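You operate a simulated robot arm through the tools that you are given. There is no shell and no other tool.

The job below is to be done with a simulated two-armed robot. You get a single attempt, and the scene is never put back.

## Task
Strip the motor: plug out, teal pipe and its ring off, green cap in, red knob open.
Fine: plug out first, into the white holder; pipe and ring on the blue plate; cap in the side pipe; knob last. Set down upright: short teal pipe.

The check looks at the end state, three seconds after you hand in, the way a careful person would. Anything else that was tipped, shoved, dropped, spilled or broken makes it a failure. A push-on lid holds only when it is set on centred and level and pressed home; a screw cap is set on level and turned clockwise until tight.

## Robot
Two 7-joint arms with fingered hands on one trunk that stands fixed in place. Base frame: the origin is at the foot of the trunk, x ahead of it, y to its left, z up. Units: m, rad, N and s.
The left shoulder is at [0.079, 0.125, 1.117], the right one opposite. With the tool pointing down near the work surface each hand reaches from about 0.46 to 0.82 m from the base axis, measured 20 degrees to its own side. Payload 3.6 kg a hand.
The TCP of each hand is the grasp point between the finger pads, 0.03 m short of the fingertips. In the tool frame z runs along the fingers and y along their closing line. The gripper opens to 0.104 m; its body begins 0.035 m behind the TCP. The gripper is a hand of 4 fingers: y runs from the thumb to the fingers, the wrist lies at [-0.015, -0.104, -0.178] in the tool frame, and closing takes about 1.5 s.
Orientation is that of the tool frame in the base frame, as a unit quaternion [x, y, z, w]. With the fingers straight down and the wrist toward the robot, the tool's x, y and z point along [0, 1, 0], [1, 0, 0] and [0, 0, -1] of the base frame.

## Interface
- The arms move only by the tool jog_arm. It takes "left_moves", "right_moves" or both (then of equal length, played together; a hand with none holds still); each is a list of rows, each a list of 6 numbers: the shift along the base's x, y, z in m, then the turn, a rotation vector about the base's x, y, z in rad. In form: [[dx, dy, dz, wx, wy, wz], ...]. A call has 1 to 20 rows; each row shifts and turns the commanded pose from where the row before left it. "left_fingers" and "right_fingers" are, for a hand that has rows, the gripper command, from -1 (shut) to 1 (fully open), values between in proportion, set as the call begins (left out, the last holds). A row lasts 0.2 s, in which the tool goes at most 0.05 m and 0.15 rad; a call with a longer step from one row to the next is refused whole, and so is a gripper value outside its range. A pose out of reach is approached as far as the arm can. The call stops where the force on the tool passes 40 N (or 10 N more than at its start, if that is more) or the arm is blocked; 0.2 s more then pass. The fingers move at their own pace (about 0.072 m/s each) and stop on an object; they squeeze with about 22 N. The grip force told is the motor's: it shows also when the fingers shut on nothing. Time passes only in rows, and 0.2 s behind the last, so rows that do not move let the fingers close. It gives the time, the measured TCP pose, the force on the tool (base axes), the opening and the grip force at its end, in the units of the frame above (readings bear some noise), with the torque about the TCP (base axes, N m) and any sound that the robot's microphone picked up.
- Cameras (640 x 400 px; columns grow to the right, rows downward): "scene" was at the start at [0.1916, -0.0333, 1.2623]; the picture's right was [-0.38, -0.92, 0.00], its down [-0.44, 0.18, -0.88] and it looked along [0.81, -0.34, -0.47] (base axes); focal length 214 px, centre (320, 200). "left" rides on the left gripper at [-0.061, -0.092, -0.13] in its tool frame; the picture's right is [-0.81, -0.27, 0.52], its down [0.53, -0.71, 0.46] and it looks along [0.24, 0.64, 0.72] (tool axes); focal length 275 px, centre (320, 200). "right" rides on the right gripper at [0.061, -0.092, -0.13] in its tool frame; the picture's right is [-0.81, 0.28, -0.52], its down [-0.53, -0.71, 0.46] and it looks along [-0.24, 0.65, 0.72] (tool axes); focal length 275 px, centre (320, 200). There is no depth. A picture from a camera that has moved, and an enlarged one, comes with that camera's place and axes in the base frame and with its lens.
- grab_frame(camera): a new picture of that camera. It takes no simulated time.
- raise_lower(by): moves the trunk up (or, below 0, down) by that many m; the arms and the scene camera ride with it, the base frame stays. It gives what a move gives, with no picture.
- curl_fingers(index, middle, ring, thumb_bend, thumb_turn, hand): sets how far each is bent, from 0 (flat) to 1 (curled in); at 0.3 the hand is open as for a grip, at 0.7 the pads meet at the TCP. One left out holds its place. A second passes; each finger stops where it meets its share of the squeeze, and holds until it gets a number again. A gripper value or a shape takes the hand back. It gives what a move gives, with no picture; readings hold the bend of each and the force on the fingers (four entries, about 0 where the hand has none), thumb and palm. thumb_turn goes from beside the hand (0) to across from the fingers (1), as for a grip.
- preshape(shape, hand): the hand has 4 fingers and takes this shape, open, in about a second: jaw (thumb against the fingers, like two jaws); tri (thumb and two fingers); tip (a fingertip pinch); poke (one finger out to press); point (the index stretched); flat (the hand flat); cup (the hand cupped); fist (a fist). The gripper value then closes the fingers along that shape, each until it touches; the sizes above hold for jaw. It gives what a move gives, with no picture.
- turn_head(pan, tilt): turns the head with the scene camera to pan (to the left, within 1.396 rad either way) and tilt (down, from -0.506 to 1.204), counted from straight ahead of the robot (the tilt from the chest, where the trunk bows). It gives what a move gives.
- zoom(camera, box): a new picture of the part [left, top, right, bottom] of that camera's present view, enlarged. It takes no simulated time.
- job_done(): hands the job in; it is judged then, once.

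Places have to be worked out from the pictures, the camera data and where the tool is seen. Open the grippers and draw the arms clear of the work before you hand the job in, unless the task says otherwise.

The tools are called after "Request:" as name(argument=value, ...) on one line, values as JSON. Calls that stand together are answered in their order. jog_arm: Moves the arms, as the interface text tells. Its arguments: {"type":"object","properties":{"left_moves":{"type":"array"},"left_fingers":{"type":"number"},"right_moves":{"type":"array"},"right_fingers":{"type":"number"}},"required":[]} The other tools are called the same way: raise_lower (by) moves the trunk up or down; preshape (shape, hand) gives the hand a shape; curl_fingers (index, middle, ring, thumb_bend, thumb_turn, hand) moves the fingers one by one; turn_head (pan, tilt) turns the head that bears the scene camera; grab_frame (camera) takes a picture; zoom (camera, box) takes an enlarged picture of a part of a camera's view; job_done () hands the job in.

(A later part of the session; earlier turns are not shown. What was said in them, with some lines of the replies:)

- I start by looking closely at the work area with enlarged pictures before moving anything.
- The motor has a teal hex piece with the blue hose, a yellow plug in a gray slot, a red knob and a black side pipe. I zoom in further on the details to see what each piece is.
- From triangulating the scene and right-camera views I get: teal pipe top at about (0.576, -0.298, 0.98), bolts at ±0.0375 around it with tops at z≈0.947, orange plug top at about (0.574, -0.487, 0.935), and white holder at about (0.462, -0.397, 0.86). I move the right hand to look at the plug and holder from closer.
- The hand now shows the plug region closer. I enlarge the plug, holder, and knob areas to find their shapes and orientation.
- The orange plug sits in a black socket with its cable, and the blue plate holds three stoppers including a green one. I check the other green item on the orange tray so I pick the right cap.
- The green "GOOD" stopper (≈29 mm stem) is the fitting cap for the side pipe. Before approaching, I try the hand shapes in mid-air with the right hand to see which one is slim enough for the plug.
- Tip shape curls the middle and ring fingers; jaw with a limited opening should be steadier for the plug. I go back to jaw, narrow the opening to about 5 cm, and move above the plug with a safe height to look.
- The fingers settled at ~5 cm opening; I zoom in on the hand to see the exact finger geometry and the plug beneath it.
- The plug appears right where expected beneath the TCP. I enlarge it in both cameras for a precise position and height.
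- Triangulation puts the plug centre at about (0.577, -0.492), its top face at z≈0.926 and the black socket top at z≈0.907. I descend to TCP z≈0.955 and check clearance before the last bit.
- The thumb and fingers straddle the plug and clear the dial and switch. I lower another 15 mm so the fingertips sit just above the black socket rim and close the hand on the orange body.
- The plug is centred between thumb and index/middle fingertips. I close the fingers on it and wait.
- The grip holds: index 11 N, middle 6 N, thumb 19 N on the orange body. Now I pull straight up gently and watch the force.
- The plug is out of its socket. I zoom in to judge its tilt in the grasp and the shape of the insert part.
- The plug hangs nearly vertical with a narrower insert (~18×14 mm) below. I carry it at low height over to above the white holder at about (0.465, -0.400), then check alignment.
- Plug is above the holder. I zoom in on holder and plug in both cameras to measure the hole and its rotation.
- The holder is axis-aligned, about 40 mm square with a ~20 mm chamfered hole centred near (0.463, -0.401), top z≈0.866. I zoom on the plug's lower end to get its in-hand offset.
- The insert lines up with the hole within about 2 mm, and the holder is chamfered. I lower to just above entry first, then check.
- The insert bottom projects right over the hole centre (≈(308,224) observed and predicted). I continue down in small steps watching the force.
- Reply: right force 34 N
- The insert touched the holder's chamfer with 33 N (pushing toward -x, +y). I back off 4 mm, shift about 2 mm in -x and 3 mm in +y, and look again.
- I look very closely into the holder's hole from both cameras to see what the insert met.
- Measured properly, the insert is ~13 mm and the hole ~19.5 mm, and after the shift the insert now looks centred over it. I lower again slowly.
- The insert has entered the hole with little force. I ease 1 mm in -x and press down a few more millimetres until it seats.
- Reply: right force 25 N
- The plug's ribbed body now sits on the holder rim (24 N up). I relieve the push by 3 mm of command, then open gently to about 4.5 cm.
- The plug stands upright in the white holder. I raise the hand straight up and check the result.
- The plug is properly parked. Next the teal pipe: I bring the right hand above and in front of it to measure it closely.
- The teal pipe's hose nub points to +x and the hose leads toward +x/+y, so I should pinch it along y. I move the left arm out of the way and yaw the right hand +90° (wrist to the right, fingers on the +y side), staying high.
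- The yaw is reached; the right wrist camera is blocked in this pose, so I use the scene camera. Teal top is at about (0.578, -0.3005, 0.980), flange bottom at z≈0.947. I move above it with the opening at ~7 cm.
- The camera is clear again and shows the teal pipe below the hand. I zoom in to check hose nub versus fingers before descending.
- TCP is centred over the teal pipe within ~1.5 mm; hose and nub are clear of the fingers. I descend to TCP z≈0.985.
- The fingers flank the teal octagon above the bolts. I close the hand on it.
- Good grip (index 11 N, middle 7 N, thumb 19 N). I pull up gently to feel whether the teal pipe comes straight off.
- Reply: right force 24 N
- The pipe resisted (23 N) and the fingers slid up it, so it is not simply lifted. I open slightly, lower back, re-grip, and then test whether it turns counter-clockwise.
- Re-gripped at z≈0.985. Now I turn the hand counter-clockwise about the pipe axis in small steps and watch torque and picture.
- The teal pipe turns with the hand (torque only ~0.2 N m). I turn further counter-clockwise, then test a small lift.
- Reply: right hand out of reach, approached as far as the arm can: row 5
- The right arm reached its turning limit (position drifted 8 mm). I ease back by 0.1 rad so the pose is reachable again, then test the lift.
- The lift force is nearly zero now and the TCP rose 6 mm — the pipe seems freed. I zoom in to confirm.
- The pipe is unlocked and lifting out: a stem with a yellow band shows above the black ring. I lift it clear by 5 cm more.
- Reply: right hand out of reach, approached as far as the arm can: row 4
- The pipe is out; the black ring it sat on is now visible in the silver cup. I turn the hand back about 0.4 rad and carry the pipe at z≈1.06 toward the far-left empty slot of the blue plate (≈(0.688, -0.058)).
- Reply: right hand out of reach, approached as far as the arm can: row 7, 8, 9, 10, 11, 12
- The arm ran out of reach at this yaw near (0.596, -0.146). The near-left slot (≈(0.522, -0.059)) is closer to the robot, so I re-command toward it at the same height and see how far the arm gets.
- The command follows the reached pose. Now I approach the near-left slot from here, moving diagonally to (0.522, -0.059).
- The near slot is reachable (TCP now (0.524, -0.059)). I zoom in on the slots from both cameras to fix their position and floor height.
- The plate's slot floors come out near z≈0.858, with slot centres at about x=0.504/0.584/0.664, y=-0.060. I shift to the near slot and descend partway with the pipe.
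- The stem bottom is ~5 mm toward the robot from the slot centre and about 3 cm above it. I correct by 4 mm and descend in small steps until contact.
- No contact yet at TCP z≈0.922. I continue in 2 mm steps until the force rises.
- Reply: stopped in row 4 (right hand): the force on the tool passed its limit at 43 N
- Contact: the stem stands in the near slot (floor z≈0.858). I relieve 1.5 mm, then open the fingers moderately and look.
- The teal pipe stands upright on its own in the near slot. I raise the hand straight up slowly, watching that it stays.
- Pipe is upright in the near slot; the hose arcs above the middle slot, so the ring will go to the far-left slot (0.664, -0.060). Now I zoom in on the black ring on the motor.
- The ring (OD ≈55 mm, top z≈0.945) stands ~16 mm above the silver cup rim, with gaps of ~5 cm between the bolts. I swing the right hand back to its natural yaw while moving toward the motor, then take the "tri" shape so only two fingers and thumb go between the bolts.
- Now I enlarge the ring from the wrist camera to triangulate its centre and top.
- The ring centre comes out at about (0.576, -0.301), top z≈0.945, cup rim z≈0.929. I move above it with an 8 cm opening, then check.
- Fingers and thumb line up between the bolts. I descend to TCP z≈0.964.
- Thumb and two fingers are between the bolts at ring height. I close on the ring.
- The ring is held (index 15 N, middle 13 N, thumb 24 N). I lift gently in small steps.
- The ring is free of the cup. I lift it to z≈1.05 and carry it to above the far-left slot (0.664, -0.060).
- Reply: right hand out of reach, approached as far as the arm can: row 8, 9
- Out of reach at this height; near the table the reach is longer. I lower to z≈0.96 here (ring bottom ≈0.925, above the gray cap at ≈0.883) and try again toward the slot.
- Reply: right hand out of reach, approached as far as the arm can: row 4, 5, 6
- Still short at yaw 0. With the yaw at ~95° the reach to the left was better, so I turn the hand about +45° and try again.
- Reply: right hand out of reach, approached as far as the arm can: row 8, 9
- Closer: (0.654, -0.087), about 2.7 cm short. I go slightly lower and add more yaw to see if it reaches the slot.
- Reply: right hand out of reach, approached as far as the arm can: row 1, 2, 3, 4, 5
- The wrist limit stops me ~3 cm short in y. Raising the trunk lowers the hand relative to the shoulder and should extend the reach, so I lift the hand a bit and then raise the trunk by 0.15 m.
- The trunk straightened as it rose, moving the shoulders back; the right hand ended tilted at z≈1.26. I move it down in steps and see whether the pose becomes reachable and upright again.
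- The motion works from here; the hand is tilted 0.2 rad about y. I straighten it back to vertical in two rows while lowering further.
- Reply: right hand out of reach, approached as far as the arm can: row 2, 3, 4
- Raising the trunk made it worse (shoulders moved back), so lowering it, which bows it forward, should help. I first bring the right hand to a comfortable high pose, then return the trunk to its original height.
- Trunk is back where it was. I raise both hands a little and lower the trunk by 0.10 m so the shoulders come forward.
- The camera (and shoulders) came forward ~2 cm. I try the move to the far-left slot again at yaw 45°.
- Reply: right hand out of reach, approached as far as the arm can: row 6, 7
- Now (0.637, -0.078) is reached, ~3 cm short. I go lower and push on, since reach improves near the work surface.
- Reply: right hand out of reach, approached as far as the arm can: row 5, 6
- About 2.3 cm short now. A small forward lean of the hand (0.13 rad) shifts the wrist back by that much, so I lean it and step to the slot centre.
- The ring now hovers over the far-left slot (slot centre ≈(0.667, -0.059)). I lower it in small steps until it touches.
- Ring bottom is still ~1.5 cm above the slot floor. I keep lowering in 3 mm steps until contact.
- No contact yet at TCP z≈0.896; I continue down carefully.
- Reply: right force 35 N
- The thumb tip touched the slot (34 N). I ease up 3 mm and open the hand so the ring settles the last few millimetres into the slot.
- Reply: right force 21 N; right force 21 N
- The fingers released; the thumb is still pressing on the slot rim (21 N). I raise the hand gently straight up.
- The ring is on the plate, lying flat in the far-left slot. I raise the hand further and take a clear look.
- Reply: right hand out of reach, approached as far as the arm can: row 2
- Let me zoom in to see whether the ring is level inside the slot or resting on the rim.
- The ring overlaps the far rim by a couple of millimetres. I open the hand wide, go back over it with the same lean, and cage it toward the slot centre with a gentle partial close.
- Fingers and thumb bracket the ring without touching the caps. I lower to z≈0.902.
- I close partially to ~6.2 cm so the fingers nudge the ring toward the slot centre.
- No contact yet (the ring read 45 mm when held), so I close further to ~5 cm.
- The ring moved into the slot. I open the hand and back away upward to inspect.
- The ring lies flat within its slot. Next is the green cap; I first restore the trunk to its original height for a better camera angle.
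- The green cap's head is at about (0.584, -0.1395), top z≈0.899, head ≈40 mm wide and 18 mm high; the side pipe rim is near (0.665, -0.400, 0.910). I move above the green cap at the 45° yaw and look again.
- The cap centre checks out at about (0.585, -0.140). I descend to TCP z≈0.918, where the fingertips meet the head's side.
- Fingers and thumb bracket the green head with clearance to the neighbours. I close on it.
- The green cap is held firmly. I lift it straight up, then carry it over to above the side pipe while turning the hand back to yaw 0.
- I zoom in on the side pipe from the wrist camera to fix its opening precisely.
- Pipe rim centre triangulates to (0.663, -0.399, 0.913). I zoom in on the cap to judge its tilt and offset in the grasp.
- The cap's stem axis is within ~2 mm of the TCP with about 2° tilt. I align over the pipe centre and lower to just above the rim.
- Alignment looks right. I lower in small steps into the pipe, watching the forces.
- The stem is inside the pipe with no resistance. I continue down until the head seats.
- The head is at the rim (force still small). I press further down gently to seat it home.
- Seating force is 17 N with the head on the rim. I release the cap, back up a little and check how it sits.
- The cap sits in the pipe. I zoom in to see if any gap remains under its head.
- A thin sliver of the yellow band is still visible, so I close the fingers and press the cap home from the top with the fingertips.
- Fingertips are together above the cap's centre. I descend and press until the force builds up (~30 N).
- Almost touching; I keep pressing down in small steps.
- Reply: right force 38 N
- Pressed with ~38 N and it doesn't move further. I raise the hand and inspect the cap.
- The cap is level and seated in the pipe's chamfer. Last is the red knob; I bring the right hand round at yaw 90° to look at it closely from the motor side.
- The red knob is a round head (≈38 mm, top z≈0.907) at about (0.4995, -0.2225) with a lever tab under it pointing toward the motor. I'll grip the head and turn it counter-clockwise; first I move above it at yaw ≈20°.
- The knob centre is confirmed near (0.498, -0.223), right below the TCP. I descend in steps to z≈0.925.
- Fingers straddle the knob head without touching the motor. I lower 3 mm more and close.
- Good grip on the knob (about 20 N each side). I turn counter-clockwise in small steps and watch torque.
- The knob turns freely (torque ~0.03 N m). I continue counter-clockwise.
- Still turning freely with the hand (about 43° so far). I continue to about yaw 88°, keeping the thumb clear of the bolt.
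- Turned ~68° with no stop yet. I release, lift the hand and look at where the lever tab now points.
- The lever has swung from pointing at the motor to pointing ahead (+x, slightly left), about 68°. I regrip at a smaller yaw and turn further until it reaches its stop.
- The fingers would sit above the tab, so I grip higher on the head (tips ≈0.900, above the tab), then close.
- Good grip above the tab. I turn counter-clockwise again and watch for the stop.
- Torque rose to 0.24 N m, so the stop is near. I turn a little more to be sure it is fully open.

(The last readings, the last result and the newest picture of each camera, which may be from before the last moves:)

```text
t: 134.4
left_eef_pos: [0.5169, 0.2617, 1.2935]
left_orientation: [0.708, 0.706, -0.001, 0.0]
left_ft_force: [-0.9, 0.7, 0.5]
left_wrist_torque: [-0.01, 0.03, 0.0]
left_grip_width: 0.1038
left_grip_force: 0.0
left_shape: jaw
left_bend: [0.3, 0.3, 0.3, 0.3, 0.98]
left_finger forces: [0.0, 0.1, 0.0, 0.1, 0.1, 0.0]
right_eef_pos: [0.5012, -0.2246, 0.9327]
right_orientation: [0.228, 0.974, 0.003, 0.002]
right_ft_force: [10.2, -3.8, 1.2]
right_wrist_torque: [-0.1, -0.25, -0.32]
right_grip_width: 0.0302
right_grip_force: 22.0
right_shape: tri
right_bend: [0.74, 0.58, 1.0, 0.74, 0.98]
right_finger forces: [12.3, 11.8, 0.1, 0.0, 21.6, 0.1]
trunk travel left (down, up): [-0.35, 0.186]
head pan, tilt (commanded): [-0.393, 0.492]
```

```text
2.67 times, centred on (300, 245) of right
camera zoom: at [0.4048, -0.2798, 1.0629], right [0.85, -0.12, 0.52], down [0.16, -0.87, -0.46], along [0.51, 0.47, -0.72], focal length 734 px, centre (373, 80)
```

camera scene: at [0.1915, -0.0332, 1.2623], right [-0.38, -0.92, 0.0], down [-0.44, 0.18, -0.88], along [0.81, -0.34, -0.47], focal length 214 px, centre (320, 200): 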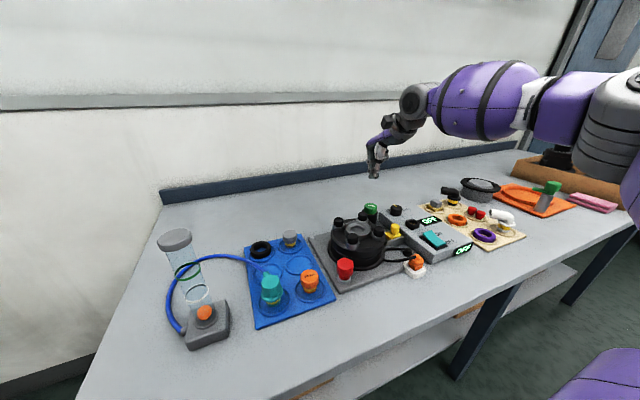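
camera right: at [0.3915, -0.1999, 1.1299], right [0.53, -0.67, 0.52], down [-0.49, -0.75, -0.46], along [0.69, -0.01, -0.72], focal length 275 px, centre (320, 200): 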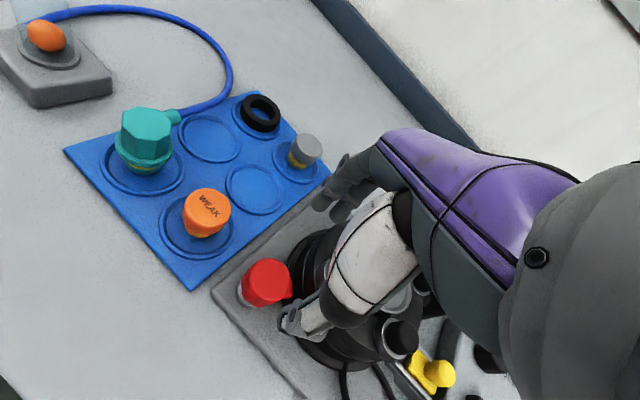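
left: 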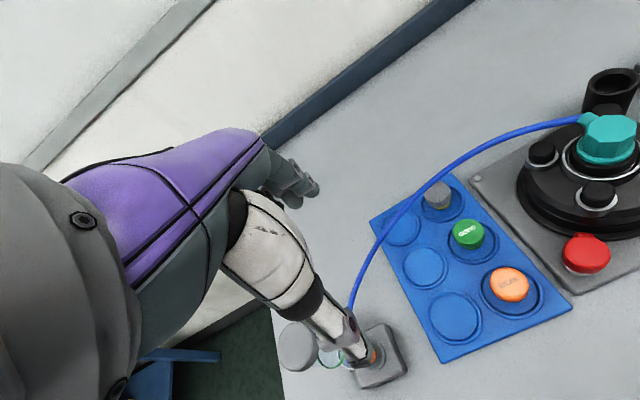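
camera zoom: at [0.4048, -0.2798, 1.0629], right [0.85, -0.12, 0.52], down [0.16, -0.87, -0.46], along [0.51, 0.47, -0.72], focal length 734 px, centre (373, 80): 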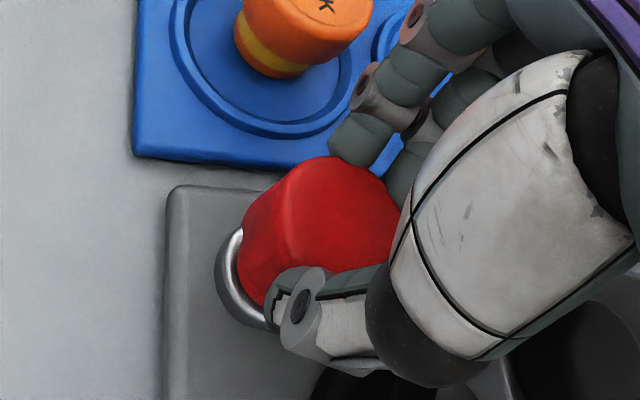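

The tab no longer moves while torque climbs to 0.32 N m – the knob is at its stop. I release, lift the hand and check.

Request:
jog_arm(right_moves=[[0, 0, 0, 0, 0, -0.05], [0, 0, 0, 0, 0, 0]])

Request:
jog_arm(right_moves=[[0, 0, 0, 0, 0, 0], [0, 0, 0, 0, 0, 0], [0, 0, 0, 0, 0, 0], [0, 0, 0.02, 0, 0, 0], [0, 0, 0.04, 0, 0, 0], [0, 0, 0.04, 0, 0, 0], [0, -0.03, 0.03, 0, 0, 0.1], [0, -0.04, 0, 0, 0, 0.13], [0, -0.04, 0, 0, 0, 0.13], [0, 0, 0, 0, 0, 0.13]], right_fingers=0.4)

Request:
zoom(camera="right", box=[230, 150, 350, 290])

Request:
zoom(camera="scene", box=[325, 245, 370, 290])

```text
t: 135.0
left_eef_pos: [0.517, 0.261, 1.2949]
left_orientation: [0.708, 0.706, 0.0, 0.001]
left_ft_force: [-0.3, -0.1, -0.9]
left_wrist_torque: [-0.03, -0.02, -0.01]
left_grip_width: 0.1036
left_grip_force: 0.0
left_shape: jaw
left_bend: [0.3, 0.3, 0.3, 0.3, 0.98]
left_finger forces: [0.0, 0.0, 0.0, 0.0, 0.0, 0.0]
right_eef_pos: [0.4998, -0.2226, 0.933]
right_orientation: [0.253, 0.967, 0.001, 0.002]
right_ft_force: [8.5, -5.5, 4.1]
right_wrist_torque: [-0.13, -0.22, -0.21]
right_grip_width: 0.0302
right_grip_force: 22.1
right_shape: tri
right_bend: [0.74, 0.58, 1.0, 0.74, 0.98]
right_finger forces: [10.6, 12.9, 0.0, 0.1, 21.9, 0.0]
trunk travel left (down, up): [-0.35, 0.186]
head pan, tilt (commanded): [-0.393, 0.492]
```

```text
t: 137.2
left_eef_pos: [0.5158, 0.262, 1.2943]
left_orientation: [0.708, 0.707, 0.0, 0.0]
left_ft_force: [-0.7, 1.0, -0.2]
left_wrist_torque: [0.01, -0.02, -0.01]
left_grip_width: 0.1038
left_grip_force: 0.0
left_shape: jaw
left_bend: [0.3, 0.3, 0.3, 0.3, 0.98]
left_finger forces: [0.0, 0.1, 0.0, 0.1, 0.1, 0.0]
right_eef_pos: [0.5008, -0.3332, 1.0634]
right_orientation: [0.009, 1.0, 0.001, 0.001]
right_ft_force: [-0.2, 0.1, 0.0]
right_wrist_torque: [0.0, 0.02, 0.04]
right_grip_width: 0.0726
right_grip_force: 0.0
right_shape: tri
right_bend: [0.27, 0.37, 0.99, 0.58, 0.99]
right_finger forces: [0.1, 0.0, 0.0, 0.0, 0.0, 0.0]
trunk travel left (down, up): [-0.35, 0.186]
head pan, tilt (commanded): [-0.393, 0.492]
```

```text
2.86 times, centred on (290, 220) of right
camera zoom: at [0.4377, -0.4254, 1.1941], right [0.81, 0.26, 0.52], down [0.52, -0.72, -0.46], along [0.26, 0.64, -0.72], focal length 786 px, centre (406, 143)
```

zoom: 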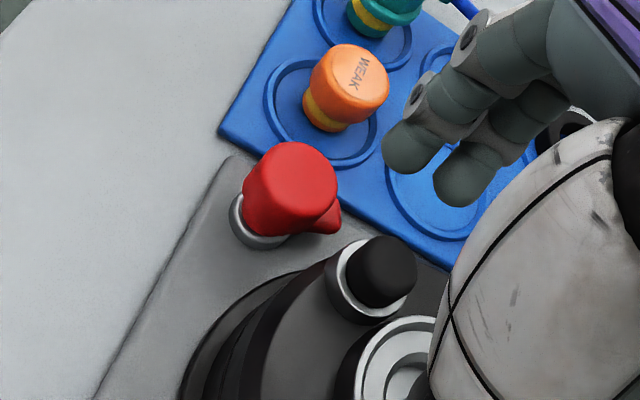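

```text
8.89 times, centred on (348, 268) of scene
camera zoom: at [0.1919, -0.033, 1.2623], right [-0.38, -0.92, 0.0], down [-0.44, 0.18, -0.88], along [0.81, -0.34, -0.47], focal length 1906 px, centre (76, -400)
```

zoom: 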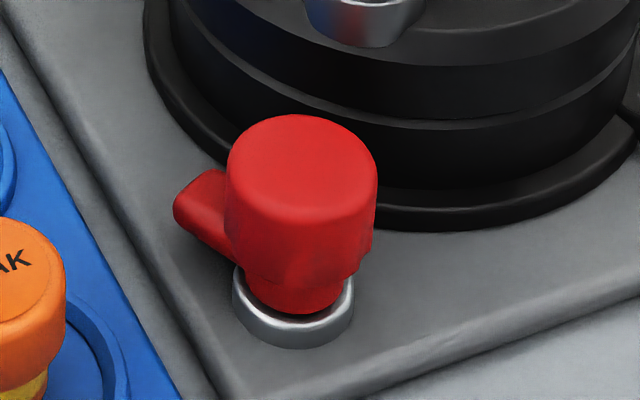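

The lever has swung about 83–85° in total and met a firm stop. To be certain it is fully open, I regrip once more and push gently counter-clockwise.

Request:
jog_arm(right_moves=[[0, 0.03, 0, 0, 0, -0.13], [0, 0.03, 0, 0, 0, -0.13], [0, 0.03, 0, 0, 0, -0.13], [-0.001, 0.0205, -0.03, 0, 0, -0.13], [0, 0, -0.04, 0, 0, 0], [0, 0, -0.04, 0, 0, 0], [0, 0, -0.02, 0, 0, 0], [0, 0, 0, 0, 0, 0]])

Request:
zoom(camera="scene", box=[320, 210, 380, 290])

Request:
zoom(camera="right", box=[220, 170, 380, 320])

```text
t: 139.0
left_eef_pos: [0.5152, 0.2622, 1.2947]
left_orientation: [0.708, 0.707, 0.0, 0.0]
left_ft_force: [0.1, 0.3, 0.1]
left_wrist_torque: [-0.05, 0.01, 0.01]
left_grip_width: 0.1038
left_grip_force: 0.0
left_shape: jaw
left_bend: [0.3, 0.3, 0.3, 0.3, 0.98]
left_finger forces: [0.0, 0.0, 0.0, 0.0, 0.1, 0.0]
right_eef_pos: [0.499, -0.2234, 0.9317]
right_orientation: [0.268, 0.963, 0.001, 0.001]
right_ft_force: [0.4, -0.7, 0.0]
right_wrist_torque: [-0.02, 0.01, 0.0]
right_grip_width: 0.0726
right_grip_force: 0.0
right_shape: tri
right_bend: [0.27, 0.37, 0.99, 0.58, 0.99]
right_finger forces: [0.0, 0.0, 0.0, 0.0, 0.1, 0.0]
trunk travel left (down, up): [-0.35, 0.186]
head pan, tilt (commanded): [-0.393, 0.492]
```

```text
5.00 times, centred on (350, 250) of scene
camera zoom: at [0.1915, -0.0333, 1.2623], right [-0.38, -0.92, 0.0], down [-0.44, 0.18, -0.88], along [0.81, -0.34, -0.47], focal length 1072 px, centre (170, -50)
```

zoom: 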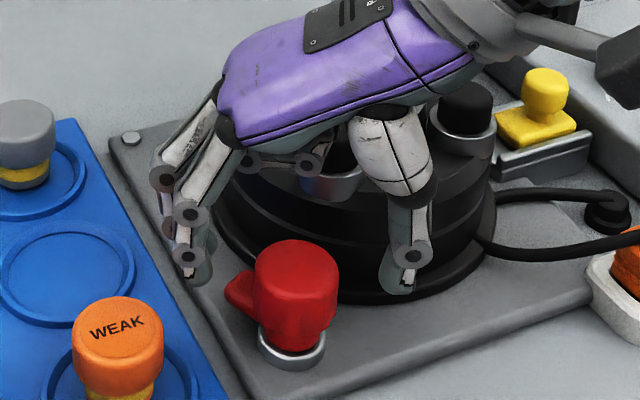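

```text
2.67 times, centred on (300, 245) of right
camera zoom: at [0.3994, -0.2717, 1.0625], right [0.83, -0.18, 0.52], down [0.09, -0.89, -0.46], along [0.54, 0.43, -0.72], focal length 734 px, centre (373, 80)
```

zoom: 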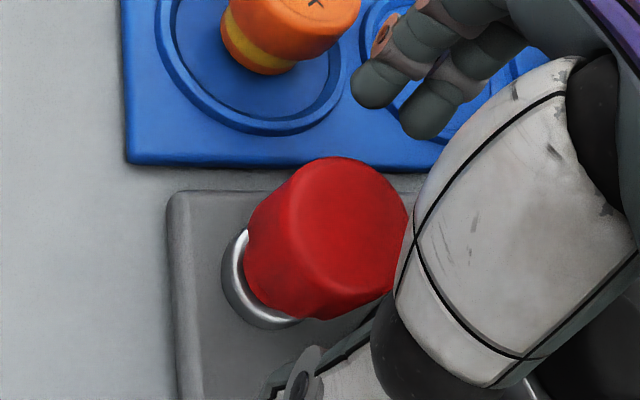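

Request:
jog_arm(right_moves=[[0, 0, 0, 0, 0, 0], [0, 0, 0, 0, 0, 0], [0, 0, 0, 0, 0, 0], [0, 0, 0, 0, 0, 0], [0, 0, 0, 0, 0, 0]], right_fingers=-1)

Request:
jog_arm(right_moves=[[0, 0, 0, 0, 0, 0.04], [0, 0, 0, 0, 0, 0.04], [0, 0, 0, 0, 0, 0.04]])

Request:
zoom(camera="scene", box=[320, 210, 380, 290])

```text
t: 140.2
left_eef_pos: [0.5161, 0.2617, 1.2946]
left_orientation: [0.708, 0.707, 0.0, 0.0]
left_ft_force: [-0.5, 0.7, 0.7]
left_wrist_torque: [0.04, -0.02, 0.02]
left_grip_width: 0.1039
left_grip_force: 0.0
left_shape: jaw
left_bend: [0.3, 0.3, 0.3, 0.3, 0.98]
left_finger forces: [0.1, 0.1, 0.0, 0.1, 0.0, 0.0]
right_eef_pos: [0.4995, -0.2235, 0.9318]
right_orientation: [0.267, 0.964, 0.001, 0.0]
right_ft_force: [0.2, 0.0, -2.1]
right_wrist_torque: [-0.02, 0.01, 0.0]
right_grip_width: 0.03
right_grip_force: 22.2
right_shape: tri
right_bend: [0.74, 0.56, 1.0, 0.74, 1.0]
right_finger forces: [9.9, 9.6, 0.1, 0.0, 19.4, 0.0]
trunk travel left (down, up): [-0.35, 0.186]
head pan, tilt (commanded): [-0.393, 0.492]
```

```text
t: 141.0
left_eef_pos: [0.5167, 0.2614, 1.2947]
left_orientation: [0.708, 0.706, 0.0, -0.001]
left_ft_force: [1.6, 0.3, 1.5]
left_wrist_torque: [0.01, -0.01, 0.0]
left_grip_width: 0.1037
left_grip_force: 0.1
left_shape: jaw
left_bend: [0.3, 0.3, 0.3, 0.3, 0.98]
left_finger forces: [0.1, 0.1, 0.0, 0.0, 0.1, 0.0]
right_eef_pos: [0.4993, -0.2237, 0.9321]
right_orientation: [0.209, 0.978, 0.001, 0.003]
right_ft_force: [6.7, -1.5, -2.8]
right_wrist_torque: [-0.04, -0.17, -0.2]
right_grip_width: 0.0299
right_grip_force: 21.6
right_shape: tri
right_bend: [0.74, 0.57, 1.0, 0.74, 1.0]
right_finger forces: [12.0, 10.8, 0.0, 0.0, 19.4, 0.0]
trunk travel left (down, up): [-0.35, 0.186]
head pan, tilt (commanded): [-0.393, 0.492]
```

```text
5.00 times, centred on (350, 250) of scene
camera zoom: at [0.1926, -0.0335, 1.2621], right [-0.38, -0.92, 0.0], down [-0.44, 0.18, -0.88], along [0.81, -0.34, -0.47], focal length 1072 px, centre (170, -50)
```

zoom: 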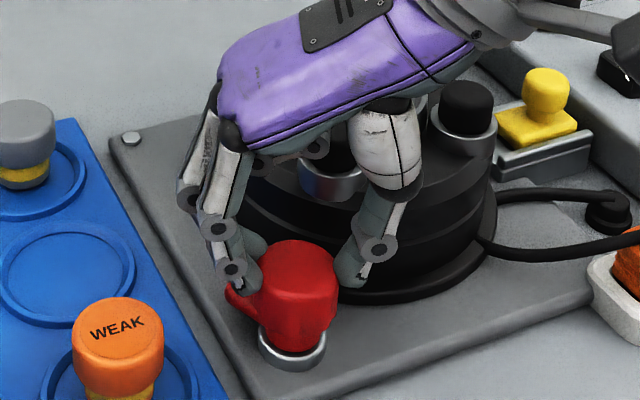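

Torque rises at once to 0.2 N m with no further turning, confirming the knob is fully open at its stop. I release, lift clear and retreat the right arm toward its start pose with the gripper open.

Request:
jog_arm(right_moves=[[0, 0, 0, 0, 0, -0.03], [0, 0, 0, 0, 0, -0.02], [0, 0, 0, 0, 0, 0], [0, 0, 0, 0, 0, 0], [0, 0, 0.02, 0, 0, 0], [0, 0, 0.04, 0, 0, 0], [0, 0, 0.045, 0, 0, 0], [0, -0.02, 0.045, 0, 0, -0.1], [-0.015, -0.03, 0.03, 0, 0, -0.14], [-0.015, -0.035, 0.03, 0, 0, -0.14], [-0.015, -0.035, 0.03, 0, 0, -0.14], [-0.015, -0.035, 0.02, 0, 0, -0.14], [-0.02, -0.03, 0.02, 0, 0, -0.14], [-0.02, -0.03, 0.02, 0, 0, -0.14], [-0.02, 0, 0, 0, 0, -0.1], [0, 0, 0, 0, 0, 0]], right_fingers=0.5)

Request:
grab_frame(camera="scene")

Request:
grab_frame(camera="right")

Request:
grab_frame(camera="left")

```text
t: 144.4
left_eef_pos: [0.5153, 0.2625, 1.2952]
left_orientation: [0.708, 0.706, 0.0, 0.0]
left_ft_force: [-0.3, -0.1, -0.1]
left_wrist_torque: [-0.01, 0.0, 0.0]
left_grip_width: 0.1037
left_grip_force: 0.1
left_shape: jaw
left_bend: [0.3, 0.3, 0.3, 0.3, 0.98]
left_finger forces: [0.0, 0.0, 0.0, 0.0, 0.0, 0.0]
right_eef_pos: [0.3785, -0.438, 1.233]
right_orientation: [0.686, 0.727, 0.0, 0.001]
right_ft_force: [-0.8, 0.4, -0.2]
right_wrist_torque: [0.0, -0.01, -0.03]
right_grip_width: 0.0777
right_grip_force: 0.1
right_shape: tri
right_bend: [0.27, 0.36, 0.99, 0.54, 0.99]
right_finger forces: [0.0, 0.1, 0.1, 0.0, 0.0, 0.0]
trunk travel left (down, up): [-0.35, 0.186]
head pan, tilt (commanded): [-0.393, 0.492]
```

```text
taken
camera scene: at [0.1918, -0.0333, 1.2623], right [-0.38, -0.92, 0.0], down [-0.44, 0.18, -0.88], along [0.81, -0.34, -0.47], focal length 214 px, centre (320, 200)
```

scene: 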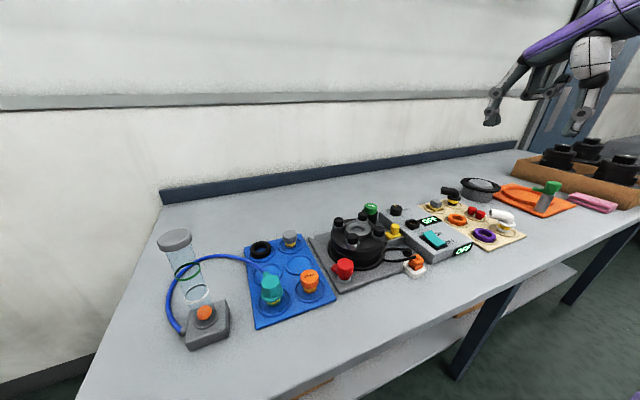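

```text
taken
camera right: at [0.2824, -0.3828, 1.3626], right [0.32, -0.79, 0.52], down [-0.68, -0.57, -0.46], along [0.66, -0.21, -0.72], focal length 275 px, centre (320, 200)
```

right: 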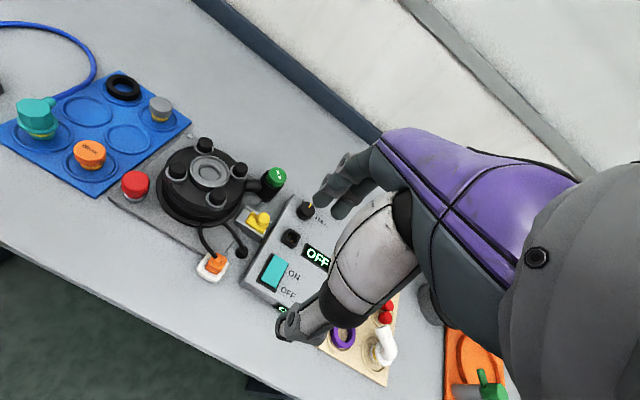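

```text
taken
camera left: at [0.4254, 0.1998, 1.425], right [-0.28, -0.81, -0.52], down [-0.71, 0.53, -0.46], along [0.64, 0.24, -0.72], focal length 275 px, centre (320, 200)
```

left: 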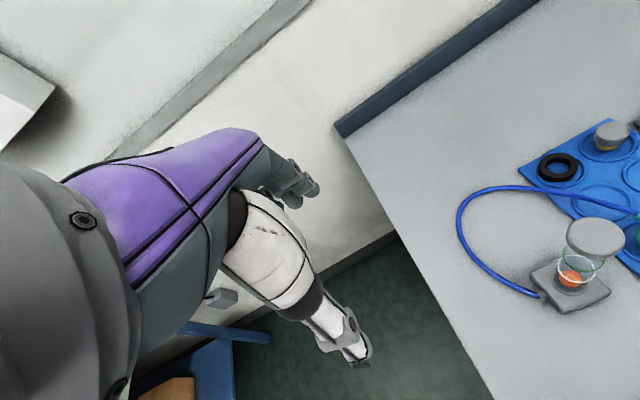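

Both arms are clear. I do a last close inspection of every item before handing in.

Request:
zoom(camera="scene", box=[320, 190, 440, 290])

Request:
zoom(camera="scene", box=[160, 220, 340, 350])

Request:
zoom(camera="right", box=[90, 120, 300, 290])

Request:
preshape(shape="jaw", hand="right")

```text
4.00 times, centred on (380, 240) of scene
camera zoom: at [0.1918, -0.0333, 1.2623], right [-0.38, -0.92, 0.0], down [-0.44, 0.18, -0.88], along [0.81, -0.34, -0.47], focal length 858 px, centre (80, 40)
```

zoom: 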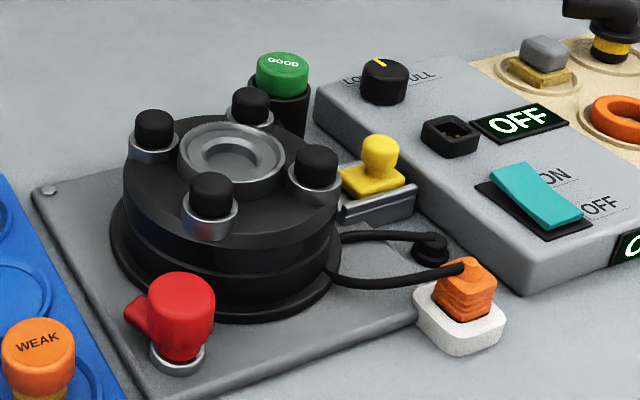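

```text
3.08 times, centred on (250, 285) of scene
camera zoom: at [0.1918, -0.0333, 1.2623], right [-0.38, -0.92, 0.0], down [-0.44, 0.18, -0.88], along [0.81, -0.34, -0.47], focal length 660 px, centre (535, -62)
```

zoom: 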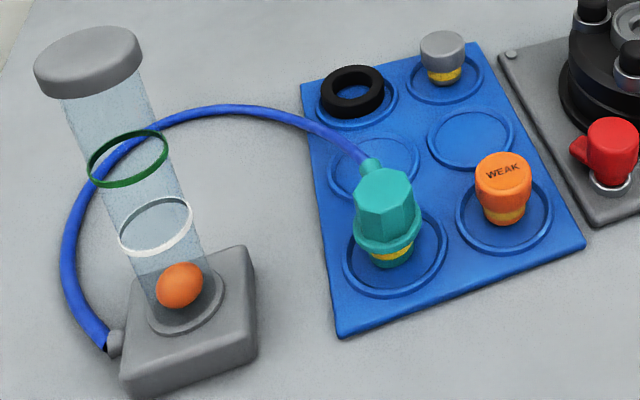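

```text
2.35 times, centred on (195, 205) of right
camera zoom: at [0.2824, -0.3828, 1.3626], right [0.32, -0.79, 0.52], down [-0.68, -0.57, -0.46], along [0.66, -0.21, -0.72], focal length 648 px, centre (614, 188)
```

zoom: 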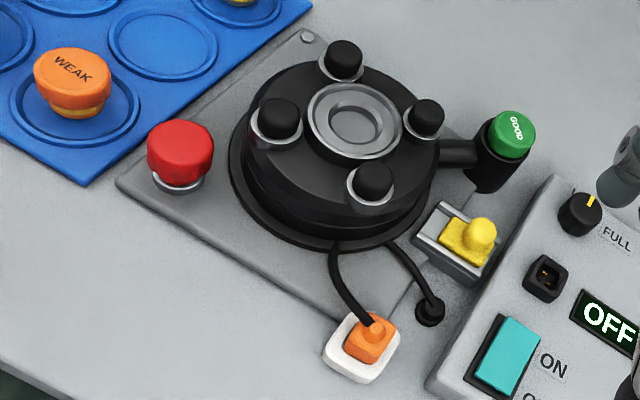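

```text
t: 145.3
left_eef_pos: [0.5151, 0.262, 1.2952]
left_orientation: [0.707, 0.707, 0.001, 0.001]
left_ft_force: [-0.1, -1.2, -0.6]
left_wrist_torque: [0.0, -0.01, 0.0]
left_grip_width: 0.1037
left_grip_force: 0.1
left_shape: jaw
left_bend: [0.3, 0.3, 0.3, 0.3, 0.98]
left_finger forces: [0.0, 0.0, 0.0, 0.0, 0.0, 0.1]
right_eef_pos: [0.3786, -0.4368, 1.2322]
right_orientation: [0.686, 0.728, 0.001, 0.002]
right_ft_force: [-0.8, 0.8, -0.1]
right_wrist_torque: [0.02, 0.01, -0.02]
right_grip_width: 0.1038
right_grip_force: 0.1
right_shape: jaw
right_bend: [0.3, 0.3, 0.3, 0.3, 0.98]
right_finger forces: [0.0, 0.1, 0.1, 0.1, 0.0, 0.1]
trunk travel left (down, up): [-0.35, 0.186]
head pan, tilt (commanded): [-0.393, 0.492]
```

Everything looks right; one last closer look at the green cap's seating from this angle.

Request:
zoom(camera="right", box=[245, 155, 295, 205])

Request:
zoom(camera="scene", box=[355, 195, 390, 230])

```text
8.00 times, centred on (270, 180) of right
camera zoom: at [0.2823, -0.3826, 1.3627], right [0.32, -0.79, 0.52], down [-0.68, -0.57, -0.46], along [0.66, -0.21, -0.72], focal length 2202 px, centre (720, 360)
```

zoom: 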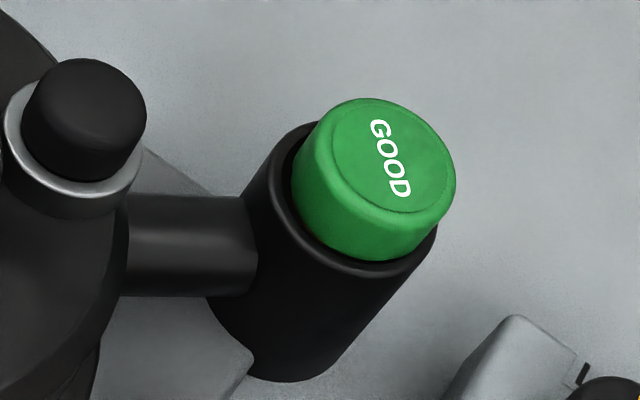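

```text
11.43 times, centred on (372, 212) of scene
camera zoom: at [0.1916, -0.0333, 1.2623], right [-0.38, -0.92, 0.0], down [-0.44, 0.18, -0.88], along [0.81, -0.34, -0.47], focal length 2451 px, centre (-280, 57)
```

zoom: 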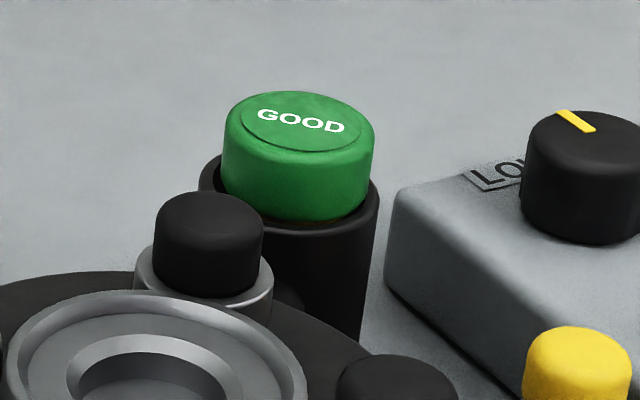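

The green cap sits coaxial and level in the side pipe. The plug is in the white holder, the pipe stands upright and the ring lies flat on the blue plate, the knob is at its open stop, and both arms are clear with open hands. I hand the job in.

Request:
job_done()

```text
The job is handed in.
```

I finished every step and handed the job in; I haven't seen the judge's result.

- **Plug:** the orange plug was pulled from its socket first and stands upright in the white holder.
- **Teal pipe:** it had to be turned counter-clockwise to unlock. It now stands upright in the nearest slot on the left of the blue plate, with its hose still attached.
- **Ring:** the black ring lies flat in the far slot on the left of the blue plate. It first landed slightly over the slot's rim, so I nudged it in.
- **Cap:** the green "GOOD" cap is in the side pipe, level and centred. I pressed it with about 38 N and it went no further.
- **Knob:** the red knob was done last. I turned it counter-clockwise about 83–85° until it hit a firm stop, and a second push didn't move it any further.

There was no open/closed mark on the knob, so I took counter-clockwise as open. If it opens clockwise, that step is wrong.

Nothing else looked moved or tipped in the last pictures. Both hands are open and clear of the work.
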